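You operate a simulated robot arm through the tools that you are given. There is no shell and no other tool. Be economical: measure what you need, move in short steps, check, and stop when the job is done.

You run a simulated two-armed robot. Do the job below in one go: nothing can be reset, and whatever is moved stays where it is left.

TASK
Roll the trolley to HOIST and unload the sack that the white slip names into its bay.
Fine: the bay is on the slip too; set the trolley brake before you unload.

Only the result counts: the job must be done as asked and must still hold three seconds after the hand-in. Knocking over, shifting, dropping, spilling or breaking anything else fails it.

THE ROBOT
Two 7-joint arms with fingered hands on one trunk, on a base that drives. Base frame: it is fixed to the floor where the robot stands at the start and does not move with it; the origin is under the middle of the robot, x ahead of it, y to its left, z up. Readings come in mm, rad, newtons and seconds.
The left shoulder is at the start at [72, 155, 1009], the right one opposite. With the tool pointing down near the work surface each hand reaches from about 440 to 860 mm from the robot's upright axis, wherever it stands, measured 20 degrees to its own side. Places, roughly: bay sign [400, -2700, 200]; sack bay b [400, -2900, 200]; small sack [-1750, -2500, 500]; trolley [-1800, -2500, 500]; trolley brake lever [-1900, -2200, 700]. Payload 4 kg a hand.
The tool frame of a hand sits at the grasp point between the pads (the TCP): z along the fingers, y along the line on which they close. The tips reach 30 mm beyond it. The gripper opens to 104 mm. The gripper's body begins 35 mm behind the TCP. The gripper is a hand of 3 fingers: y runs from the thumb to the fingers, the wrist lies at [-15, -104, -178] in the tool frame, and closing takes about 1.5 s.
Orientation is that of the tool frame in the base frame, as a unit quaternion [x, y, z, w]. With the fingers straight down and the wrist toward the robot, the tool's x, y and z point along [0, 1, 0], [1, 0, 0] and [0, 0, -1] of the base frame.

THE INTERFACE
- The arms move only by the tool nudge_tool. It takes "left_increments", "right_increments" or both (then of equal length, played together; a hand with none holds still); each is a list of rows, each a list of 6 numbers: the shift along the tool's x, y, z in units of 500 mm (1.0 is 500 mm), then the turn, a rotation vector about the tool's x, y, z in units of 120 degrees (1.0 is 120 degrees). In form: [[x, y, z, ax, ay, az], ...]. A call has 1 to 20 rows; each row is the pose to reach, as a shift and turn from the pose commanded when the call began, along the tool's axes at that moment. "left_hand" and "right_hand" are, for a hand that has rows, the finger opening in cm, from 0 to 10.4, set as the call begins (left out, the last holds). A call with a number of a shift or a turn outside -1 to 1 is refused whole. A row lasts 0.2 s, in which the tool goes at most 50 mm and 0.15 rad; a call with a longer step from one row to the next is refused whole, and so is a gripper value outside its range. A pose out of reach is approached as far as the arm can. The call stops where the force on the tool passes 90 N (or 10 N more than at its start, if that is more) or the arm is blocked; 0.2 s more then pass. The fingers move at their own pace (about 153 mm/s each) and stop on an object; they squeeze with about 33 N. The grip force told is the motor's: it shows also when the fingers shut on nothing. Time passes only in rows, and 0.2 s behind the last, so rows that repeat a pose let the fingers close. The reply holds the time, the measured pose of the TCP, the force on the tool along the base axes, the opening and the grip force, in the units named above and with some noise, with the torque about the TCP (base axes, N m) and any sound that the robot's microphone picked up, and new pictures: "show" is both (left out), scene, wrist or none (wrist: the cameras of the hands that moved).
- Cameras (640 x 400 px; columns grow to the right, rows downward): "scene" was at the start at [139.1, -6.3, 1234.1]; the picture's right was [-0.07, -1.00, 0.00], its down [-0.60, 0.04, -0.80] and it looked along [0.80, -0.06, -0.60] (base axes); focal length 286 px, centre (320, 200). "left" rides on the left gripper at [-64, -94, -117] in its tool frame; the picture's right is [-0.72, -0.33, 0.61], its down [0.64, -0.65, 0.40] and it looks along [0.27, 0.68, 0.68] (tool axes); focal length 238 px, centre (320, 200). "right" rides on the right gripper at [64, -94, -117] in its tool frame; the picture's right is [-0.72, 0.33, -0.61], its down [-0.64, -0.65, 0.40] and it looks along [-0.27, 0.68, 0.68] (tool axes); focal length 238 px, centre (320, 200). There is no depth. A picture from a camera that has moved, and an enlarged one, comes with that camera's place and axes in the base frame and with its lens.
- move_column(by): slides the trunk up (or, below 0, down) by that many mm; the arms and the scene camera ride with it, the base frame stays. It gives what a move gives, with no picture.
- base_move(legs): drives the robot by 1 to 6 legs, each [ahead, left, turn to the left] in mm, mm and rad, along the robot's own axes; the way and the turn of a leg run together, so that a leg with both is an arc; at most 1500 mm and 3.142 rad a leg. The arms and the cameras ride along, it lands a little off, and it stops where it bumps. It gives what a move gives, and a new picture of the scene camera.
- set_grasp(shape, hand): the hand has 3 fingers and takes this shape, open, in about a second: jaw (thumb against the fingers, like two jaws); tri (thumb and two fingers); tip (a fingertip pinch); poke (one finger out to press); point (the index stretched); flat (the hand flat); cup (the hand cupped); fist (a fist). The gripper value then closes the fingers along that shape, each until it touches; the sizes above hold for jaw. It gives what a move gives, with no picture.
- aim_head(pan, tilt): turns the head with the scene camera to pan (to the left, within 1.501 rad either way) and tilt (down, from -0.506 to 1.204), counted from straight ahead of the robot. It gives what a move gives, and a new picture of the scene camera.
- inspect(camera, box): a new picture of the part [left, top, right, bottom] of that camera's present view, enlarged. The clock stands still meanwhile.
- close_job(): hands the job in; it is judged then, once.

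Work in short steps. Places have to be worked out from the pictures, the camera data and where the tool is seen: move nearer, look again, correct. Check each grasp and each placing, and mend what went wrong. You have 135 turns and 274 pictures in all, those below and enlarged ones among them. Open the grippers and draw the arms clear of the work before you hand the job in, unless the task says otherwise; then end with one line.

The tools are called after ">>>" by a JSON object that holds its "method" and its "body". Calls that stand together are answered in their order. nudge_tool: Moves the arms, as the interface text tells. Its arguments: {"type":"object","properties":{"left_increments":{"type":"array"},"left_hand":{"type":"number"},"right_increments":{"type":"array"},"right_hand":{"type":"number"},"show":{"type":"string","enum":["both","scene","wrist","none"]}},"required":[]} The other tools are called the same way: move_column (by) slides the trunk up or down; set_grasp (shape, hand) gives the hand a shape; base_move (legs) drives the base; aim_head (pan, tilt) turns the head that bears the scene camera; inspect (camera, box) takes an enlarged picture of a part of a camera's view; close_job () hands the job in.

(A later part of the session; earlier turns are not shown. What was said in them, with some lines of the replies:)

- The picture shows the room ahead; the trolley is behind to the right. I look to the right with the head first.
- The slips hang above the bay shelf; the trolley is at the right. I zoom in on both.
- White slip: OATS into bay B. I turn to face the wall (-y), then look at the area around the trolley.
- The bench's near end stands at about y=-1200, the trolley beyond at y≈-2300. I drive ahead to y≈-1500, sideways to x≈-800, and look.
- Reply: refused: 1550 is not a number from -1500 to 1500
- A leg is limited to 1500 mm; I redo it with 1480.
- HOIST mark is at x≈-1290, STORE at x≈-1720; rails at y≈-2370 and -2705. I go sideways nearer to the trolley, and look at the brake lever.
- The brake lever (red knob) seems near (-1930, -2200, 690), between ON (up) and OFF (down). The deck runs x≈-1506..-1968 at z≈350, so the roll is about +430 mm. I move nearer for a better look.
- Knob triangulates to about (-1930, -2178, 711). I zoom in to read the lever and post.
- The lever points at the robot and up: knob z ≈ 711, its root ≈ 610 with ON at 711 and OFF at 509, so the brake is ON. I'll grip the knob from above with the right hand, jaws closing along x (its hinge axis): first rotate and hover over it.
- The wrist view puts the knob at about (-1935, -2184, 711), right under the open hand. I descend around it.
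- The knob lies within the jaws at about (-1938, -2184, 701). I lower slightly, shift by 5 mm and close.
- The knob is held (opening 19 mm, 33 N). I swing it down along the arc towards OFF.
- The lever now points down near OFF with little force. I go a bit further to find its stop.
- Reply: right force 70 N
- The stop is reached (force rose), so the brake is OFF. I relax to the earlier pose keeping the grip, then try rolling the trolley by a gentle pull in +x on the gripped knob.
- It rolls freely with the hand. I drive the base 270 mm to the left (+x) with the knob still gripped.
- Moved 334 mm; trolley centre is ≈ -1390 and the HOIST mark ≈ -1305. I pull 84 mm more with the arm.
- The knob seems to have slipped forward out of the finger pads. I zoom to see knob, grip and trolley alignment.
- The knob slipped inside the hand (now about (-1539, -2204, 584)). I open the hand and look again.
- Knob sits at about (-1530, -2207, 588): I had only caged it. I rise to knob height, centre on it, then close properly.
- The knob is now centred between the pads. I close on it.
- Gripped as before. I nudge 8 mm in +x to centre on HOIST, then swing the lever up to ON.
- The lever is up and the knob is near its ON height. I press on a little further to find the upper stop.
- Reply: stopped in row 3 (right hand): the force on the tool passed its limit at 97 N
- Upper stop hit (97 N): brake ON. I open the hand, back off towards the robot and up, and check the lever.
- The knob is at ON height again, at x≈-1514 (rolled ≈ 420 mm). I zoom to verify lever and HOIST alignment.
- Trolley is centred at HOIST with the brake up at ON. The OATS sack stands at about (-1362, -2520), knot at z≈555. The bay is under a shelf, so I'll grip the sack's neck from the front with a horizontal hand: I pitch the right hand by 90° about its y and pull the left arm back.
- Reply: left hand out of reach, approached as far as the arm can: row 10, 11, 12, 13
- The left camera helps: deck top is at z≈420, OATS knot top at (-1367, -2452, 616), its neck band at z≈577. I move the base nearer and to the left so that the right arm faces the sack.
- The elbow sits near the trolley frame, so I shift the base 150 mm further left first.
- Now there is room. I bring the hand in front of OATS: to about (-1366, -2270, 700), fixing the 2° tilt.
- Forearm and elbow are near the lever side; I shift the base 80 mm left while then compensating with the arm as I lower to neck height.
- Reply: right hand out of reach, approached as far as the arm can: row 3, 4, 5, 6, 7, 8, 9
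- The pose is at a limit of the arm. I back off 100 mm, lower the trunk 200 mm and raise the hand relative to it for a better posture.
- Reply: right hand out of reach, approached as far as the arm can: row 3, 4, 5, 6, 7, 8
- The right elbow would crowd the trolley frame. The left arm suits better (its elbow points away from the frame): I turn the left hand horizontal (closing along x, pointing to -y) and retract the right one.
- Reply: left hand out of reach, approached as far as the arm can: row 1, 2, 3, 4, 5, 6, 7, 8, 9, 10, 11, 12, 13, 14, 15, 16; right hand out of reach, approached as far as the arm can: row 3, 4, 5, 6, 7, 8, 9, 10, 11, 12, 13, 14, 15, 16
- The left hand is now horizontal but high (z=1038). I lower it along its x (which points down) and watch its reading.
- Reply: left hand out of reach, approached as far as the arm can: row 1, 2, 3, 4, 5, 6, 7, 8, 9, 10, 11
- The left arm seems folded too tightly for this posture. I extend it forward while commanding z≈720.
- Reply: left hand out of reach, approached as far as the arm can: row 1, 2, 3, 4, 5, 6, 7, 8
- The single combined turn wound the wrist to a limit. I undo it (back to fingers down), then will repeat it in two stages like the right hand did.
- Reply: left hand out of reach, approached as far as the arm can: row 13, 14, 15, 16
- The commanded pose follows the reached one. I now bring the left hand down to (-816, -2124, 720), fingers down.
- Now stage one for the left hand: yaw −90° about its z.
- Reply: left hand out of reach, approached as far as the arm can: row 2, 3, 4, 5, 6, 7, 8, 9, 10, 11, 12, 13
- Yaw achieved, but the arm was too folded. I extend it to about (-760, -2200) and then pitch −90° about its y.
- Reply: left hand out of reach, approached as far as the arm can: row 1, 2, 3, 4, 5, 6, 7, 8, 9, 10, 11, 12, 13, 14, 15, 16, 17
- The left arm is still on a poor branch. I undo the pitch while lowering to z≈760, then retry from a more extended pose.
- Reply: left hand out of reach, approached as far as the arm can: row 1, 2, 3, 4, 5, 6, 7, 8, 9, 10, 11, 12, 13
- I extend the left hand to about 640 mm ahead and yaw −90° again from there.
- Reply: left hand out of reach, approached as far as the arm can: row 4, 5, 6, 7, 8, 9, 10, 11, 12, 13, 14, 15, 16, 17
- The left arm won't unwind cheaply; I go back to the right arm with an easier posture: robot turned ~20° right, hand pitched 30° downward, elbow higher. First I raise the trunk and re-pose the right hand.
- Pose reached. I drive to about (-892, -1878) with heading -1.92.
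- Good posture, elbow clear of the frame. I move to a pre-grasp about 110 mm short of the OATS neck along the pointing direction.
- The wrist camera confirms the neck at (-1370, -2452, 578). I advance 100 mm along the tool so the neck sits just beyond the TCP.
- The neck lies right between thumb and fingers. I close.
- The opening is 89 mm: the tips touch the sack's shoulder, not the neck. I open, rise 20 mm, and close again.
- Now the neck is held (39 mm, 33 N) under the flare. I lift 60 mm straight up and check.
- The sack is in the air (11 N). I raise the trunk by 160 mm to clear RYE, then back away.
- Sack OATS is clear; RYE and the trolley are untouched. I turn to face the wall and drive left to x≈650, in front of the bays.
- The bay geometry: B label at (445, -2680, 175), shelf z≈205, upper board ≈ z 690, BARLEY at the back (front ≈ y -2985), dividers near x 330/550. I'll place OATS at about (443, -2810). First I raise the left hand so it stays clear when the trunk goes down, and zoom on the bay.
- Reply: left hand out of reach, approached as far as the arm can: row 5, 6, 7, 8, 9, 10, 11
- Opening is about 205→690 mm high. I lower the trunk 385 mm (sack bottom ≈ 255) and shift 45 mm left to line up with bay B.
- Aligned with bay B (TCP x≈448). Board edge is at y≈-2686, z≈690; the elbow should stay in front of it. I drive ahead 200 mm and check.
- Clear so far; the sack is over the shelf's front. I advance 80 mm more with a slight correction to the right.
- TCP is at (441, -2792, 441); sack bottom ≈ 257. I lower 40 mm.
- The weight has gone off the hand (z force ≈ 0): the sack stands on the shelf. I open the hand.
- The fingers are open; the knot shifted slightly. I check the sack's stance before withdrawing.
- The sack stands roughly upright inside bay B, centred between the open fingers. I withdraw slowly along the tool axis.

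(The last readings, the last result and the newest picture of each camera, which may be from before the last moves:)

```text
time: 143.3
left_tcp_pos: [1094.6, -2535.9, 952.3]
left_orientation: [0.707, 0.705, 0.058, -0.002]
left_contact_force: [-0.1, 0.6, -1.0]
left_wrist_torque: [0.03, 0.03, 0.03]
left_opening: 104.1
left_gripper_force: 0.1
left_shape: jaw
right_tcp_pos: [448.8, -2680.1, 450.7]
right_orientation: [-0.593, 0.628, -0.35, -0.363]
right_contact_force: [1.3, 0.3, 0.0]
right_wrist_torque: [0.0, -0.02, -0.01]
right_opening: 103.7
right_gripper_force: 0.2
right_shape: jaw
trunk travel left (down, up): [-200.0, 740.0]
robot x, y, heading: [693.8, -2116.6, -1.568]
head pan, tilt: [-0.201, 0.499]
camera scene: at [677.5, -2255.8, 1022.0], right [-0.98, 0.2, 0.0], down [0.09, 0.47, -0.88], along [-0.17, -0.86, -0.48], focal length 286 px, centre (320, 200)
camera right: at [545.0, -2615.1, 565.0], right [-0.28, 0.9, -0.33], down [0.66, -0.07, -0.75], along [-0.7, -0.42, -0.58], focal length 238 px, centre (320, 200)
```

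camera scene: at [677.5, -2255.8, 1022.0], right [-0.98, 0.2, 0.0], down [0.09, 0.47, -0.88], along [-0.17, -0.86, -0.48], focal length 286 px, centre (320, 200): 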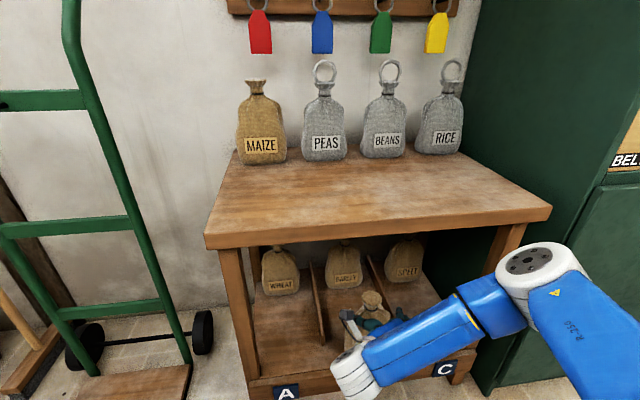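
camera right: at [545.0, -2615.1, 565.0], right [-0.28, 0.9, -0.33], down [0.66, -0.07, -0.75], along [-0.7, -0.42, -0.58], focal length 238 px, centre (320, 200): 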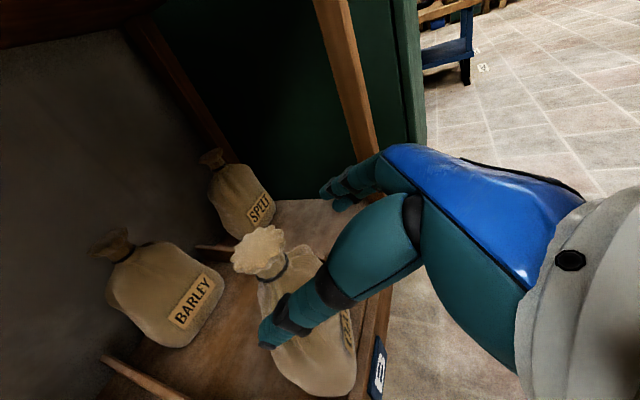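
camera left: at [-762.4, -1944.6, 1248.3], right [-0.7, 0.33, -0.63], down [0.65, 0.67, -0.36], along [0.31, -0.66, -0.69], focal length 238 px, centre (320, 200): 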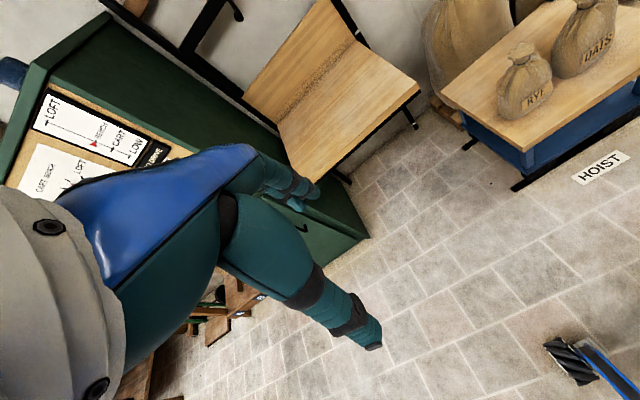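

The sack stands free in bay B. I back the base away and look.

>>> {"method": "base_move", "body": {"legs": [[-400, 0, 0]]}}

>>> {"method": "aim_head", "body": {"pan": 0.25, "tilt": 0.65}}

```text
time: 145.8
left_tcp_pos: [1097.2, -2131.1, 952.4]
left_orientation: [0.7, 0.712, 0.057, -0.001]
left_contact_force: [0.3, -0.2, 0.3]
left_wrist_torque: [-0.01, -0.01, -0.02]
left_opening: 104.1
left_gripper_force: 0.1
left_shape: jaw
right_tcp_pos: [454.8, -2288.7, 450.7]
right_orientation: [-0.599, 0.622, -0.354, -0.359]
right_contact_force: [-0.1, -0.7, -0.5]
right_wrist_torque: [0.01, 0.01, 0.03]
right_opening: 103.8
right_gripper_force: 0.1
right_shape: jaw
trunk travel left (down, up): [-200.0, 740.0]
robot x, y, heading: [689.9, -1719.7, -1.546]
head pan, tilt: [-0.201, 0.499]
camera scene: at [675.3, -1860.0, 1022.1], right [-0.98, 0.18, 0.0], down [0.08, 0.47, -0.88], along [-0.15, -0.86, -0.48], focal length 286 px, centre (320, 200)
```

scene: 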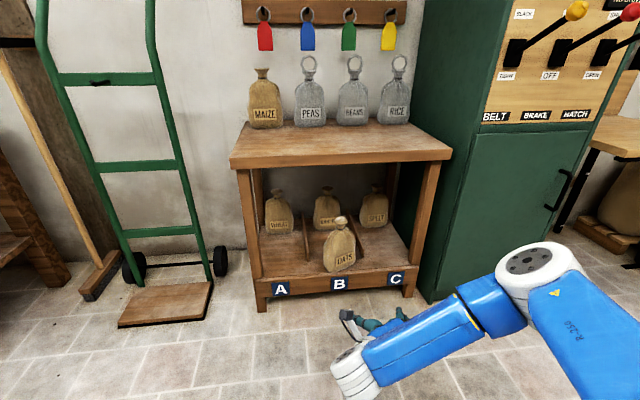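

```text
time: 146.7
left_tcp_pos: [1097.3, -2129.8, 953.0]
left_orientation: [0.699, 0.712, 0.057, -0.003]
left_contact_force: [-0.6, 0.0, 0.1]
left_wrist_torque: [-0.01, -0.01, -0.03]
left_opening: 104.2
left_gripper_force: 0.1
left_shape: jaw
right_tcp_pos: [456.5, -2288.7, 450.5]
right_orientation: [-0.6, 0.621, -0.354, -0.359]
right_contact_force: [0.0, -0.1, -0.7]
right_wrist_torque: [-0.01, -0.02, 0.01]
right_opening: 103.6
right_gripper_force: 0.1
right_shape: jaw
trunk travel left (down, up): [-200.0, 740.0]
robot x, y, heading: [692.2, -1719.8, -1.548]
head pan, tilt: [0.25, 0.649]
camera scene: at [714.8, -1854.7, 1008.7], right [-0.96, -0.27, 0.0], down [-0.16, 0.58, -0.8], along [0.21, -0.77, -0.61], focal length 286 px, centre (320, 200)
```

scene: 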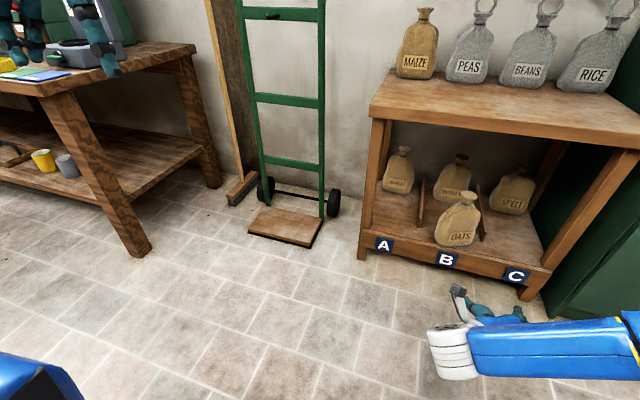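

OATS stands in bay B. I zoom to check its stance, and look over at the trolley.

>>> {"method": "inspect", "body": {"camera": "scene", "box": [350, 120, 570, 300]}}

>>> {"method": "aim_head", "body": {"pan": -1.1, "tilt": 0.4}}

>>> {"method": "inspect", "body": {"camera": "scene", "box": [200, 80, 520, 280]}}

```text
2.22 times, centred on (460, 210) of scene
camera zoom: at [714.8, -1854.7, 1008.7], right [-0.96, -0.27, 0.0], down [-0.16, 0.58, -0.8], along [0.21, -0.77, -0.61], focal length 635 px, centre (9, 178)
```

zoom: 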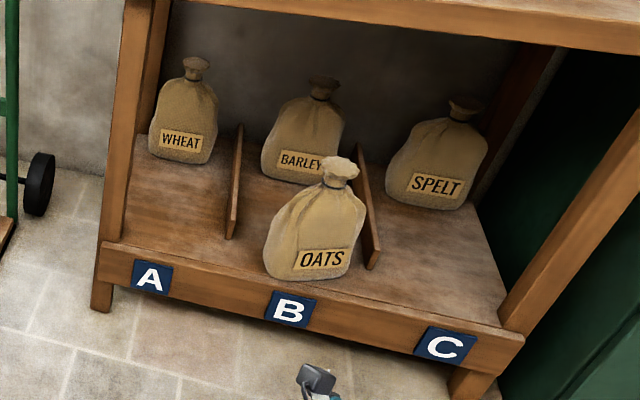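

```text
time: 148.2
left_tcp_pos: [1097.1, -2130.3, 953.5]
left_orientation: [0.7, 0.712, 0.058, -0.002]
left_contact_force: [-0.3, -0.8, -0.7]
left_wrist_torque: [0.06, 0.04, 0.01]
left_opening: 103.8
left_gripper_force: 0.1
left_shape: jaw
right_tcp_pos: [454.4, -2288.6, 451.2]
right_orientation: [-0.6, 0.621, -0.353, -0.358]
right_contact_force: [0.8, -0.1, 0.2]
right_wrist_torque: [0.01, -0.01, 0.0]
right_opening: 103.8
right_gripper_force: 0.0
right_shape: jaw
trunk travel left (down, up): [-200.0, 740.0]
robot x, y, heading: [688.7, -1715.1, -1.545]
head pan, tilt: [-1.1, 0.4]
camera scene: at [609.9, -1815.2, 1031.3], right [-0.48, 0.88, 0.0], down [0.34, 0.19, -0.92], along [-0.81, -0.44, -0.39], focal length 286 px, centre (320, 200)
```

scene: 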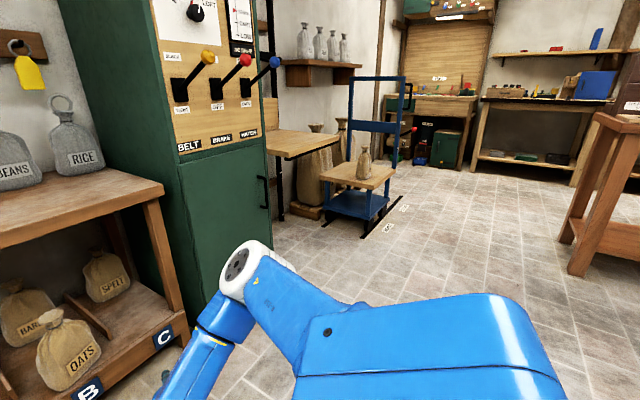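

```text
2.00 times, centred on (360, 180) of scene
camera zoom: at [609.9, -1815.2, 1031.3], right [-0.48, 0.88, 0.0], down [0.34, 0.19, -0.92], along [-0.81, -0.44, -0.39], focal length 572 px, centre (240, 240)
```

zoom: 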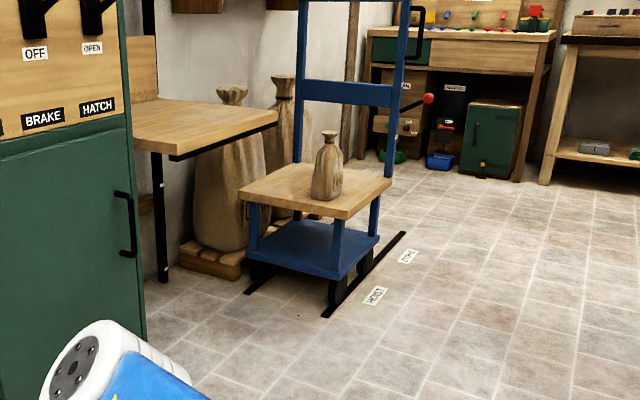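

OATS stands upright in bay B between the dividers. The trolley is at HOIST with its lever up at ON and RYE undisturbed, and both hands are open and clear, so I hand in.

>>> {"method": "close_job", "body": {}}

```text
The job is handed in.
```

I rolled the trolley to HOIST, set its brake to ON, and unloaded the OATS sack named on the white slip into bay B; the job is handed in.
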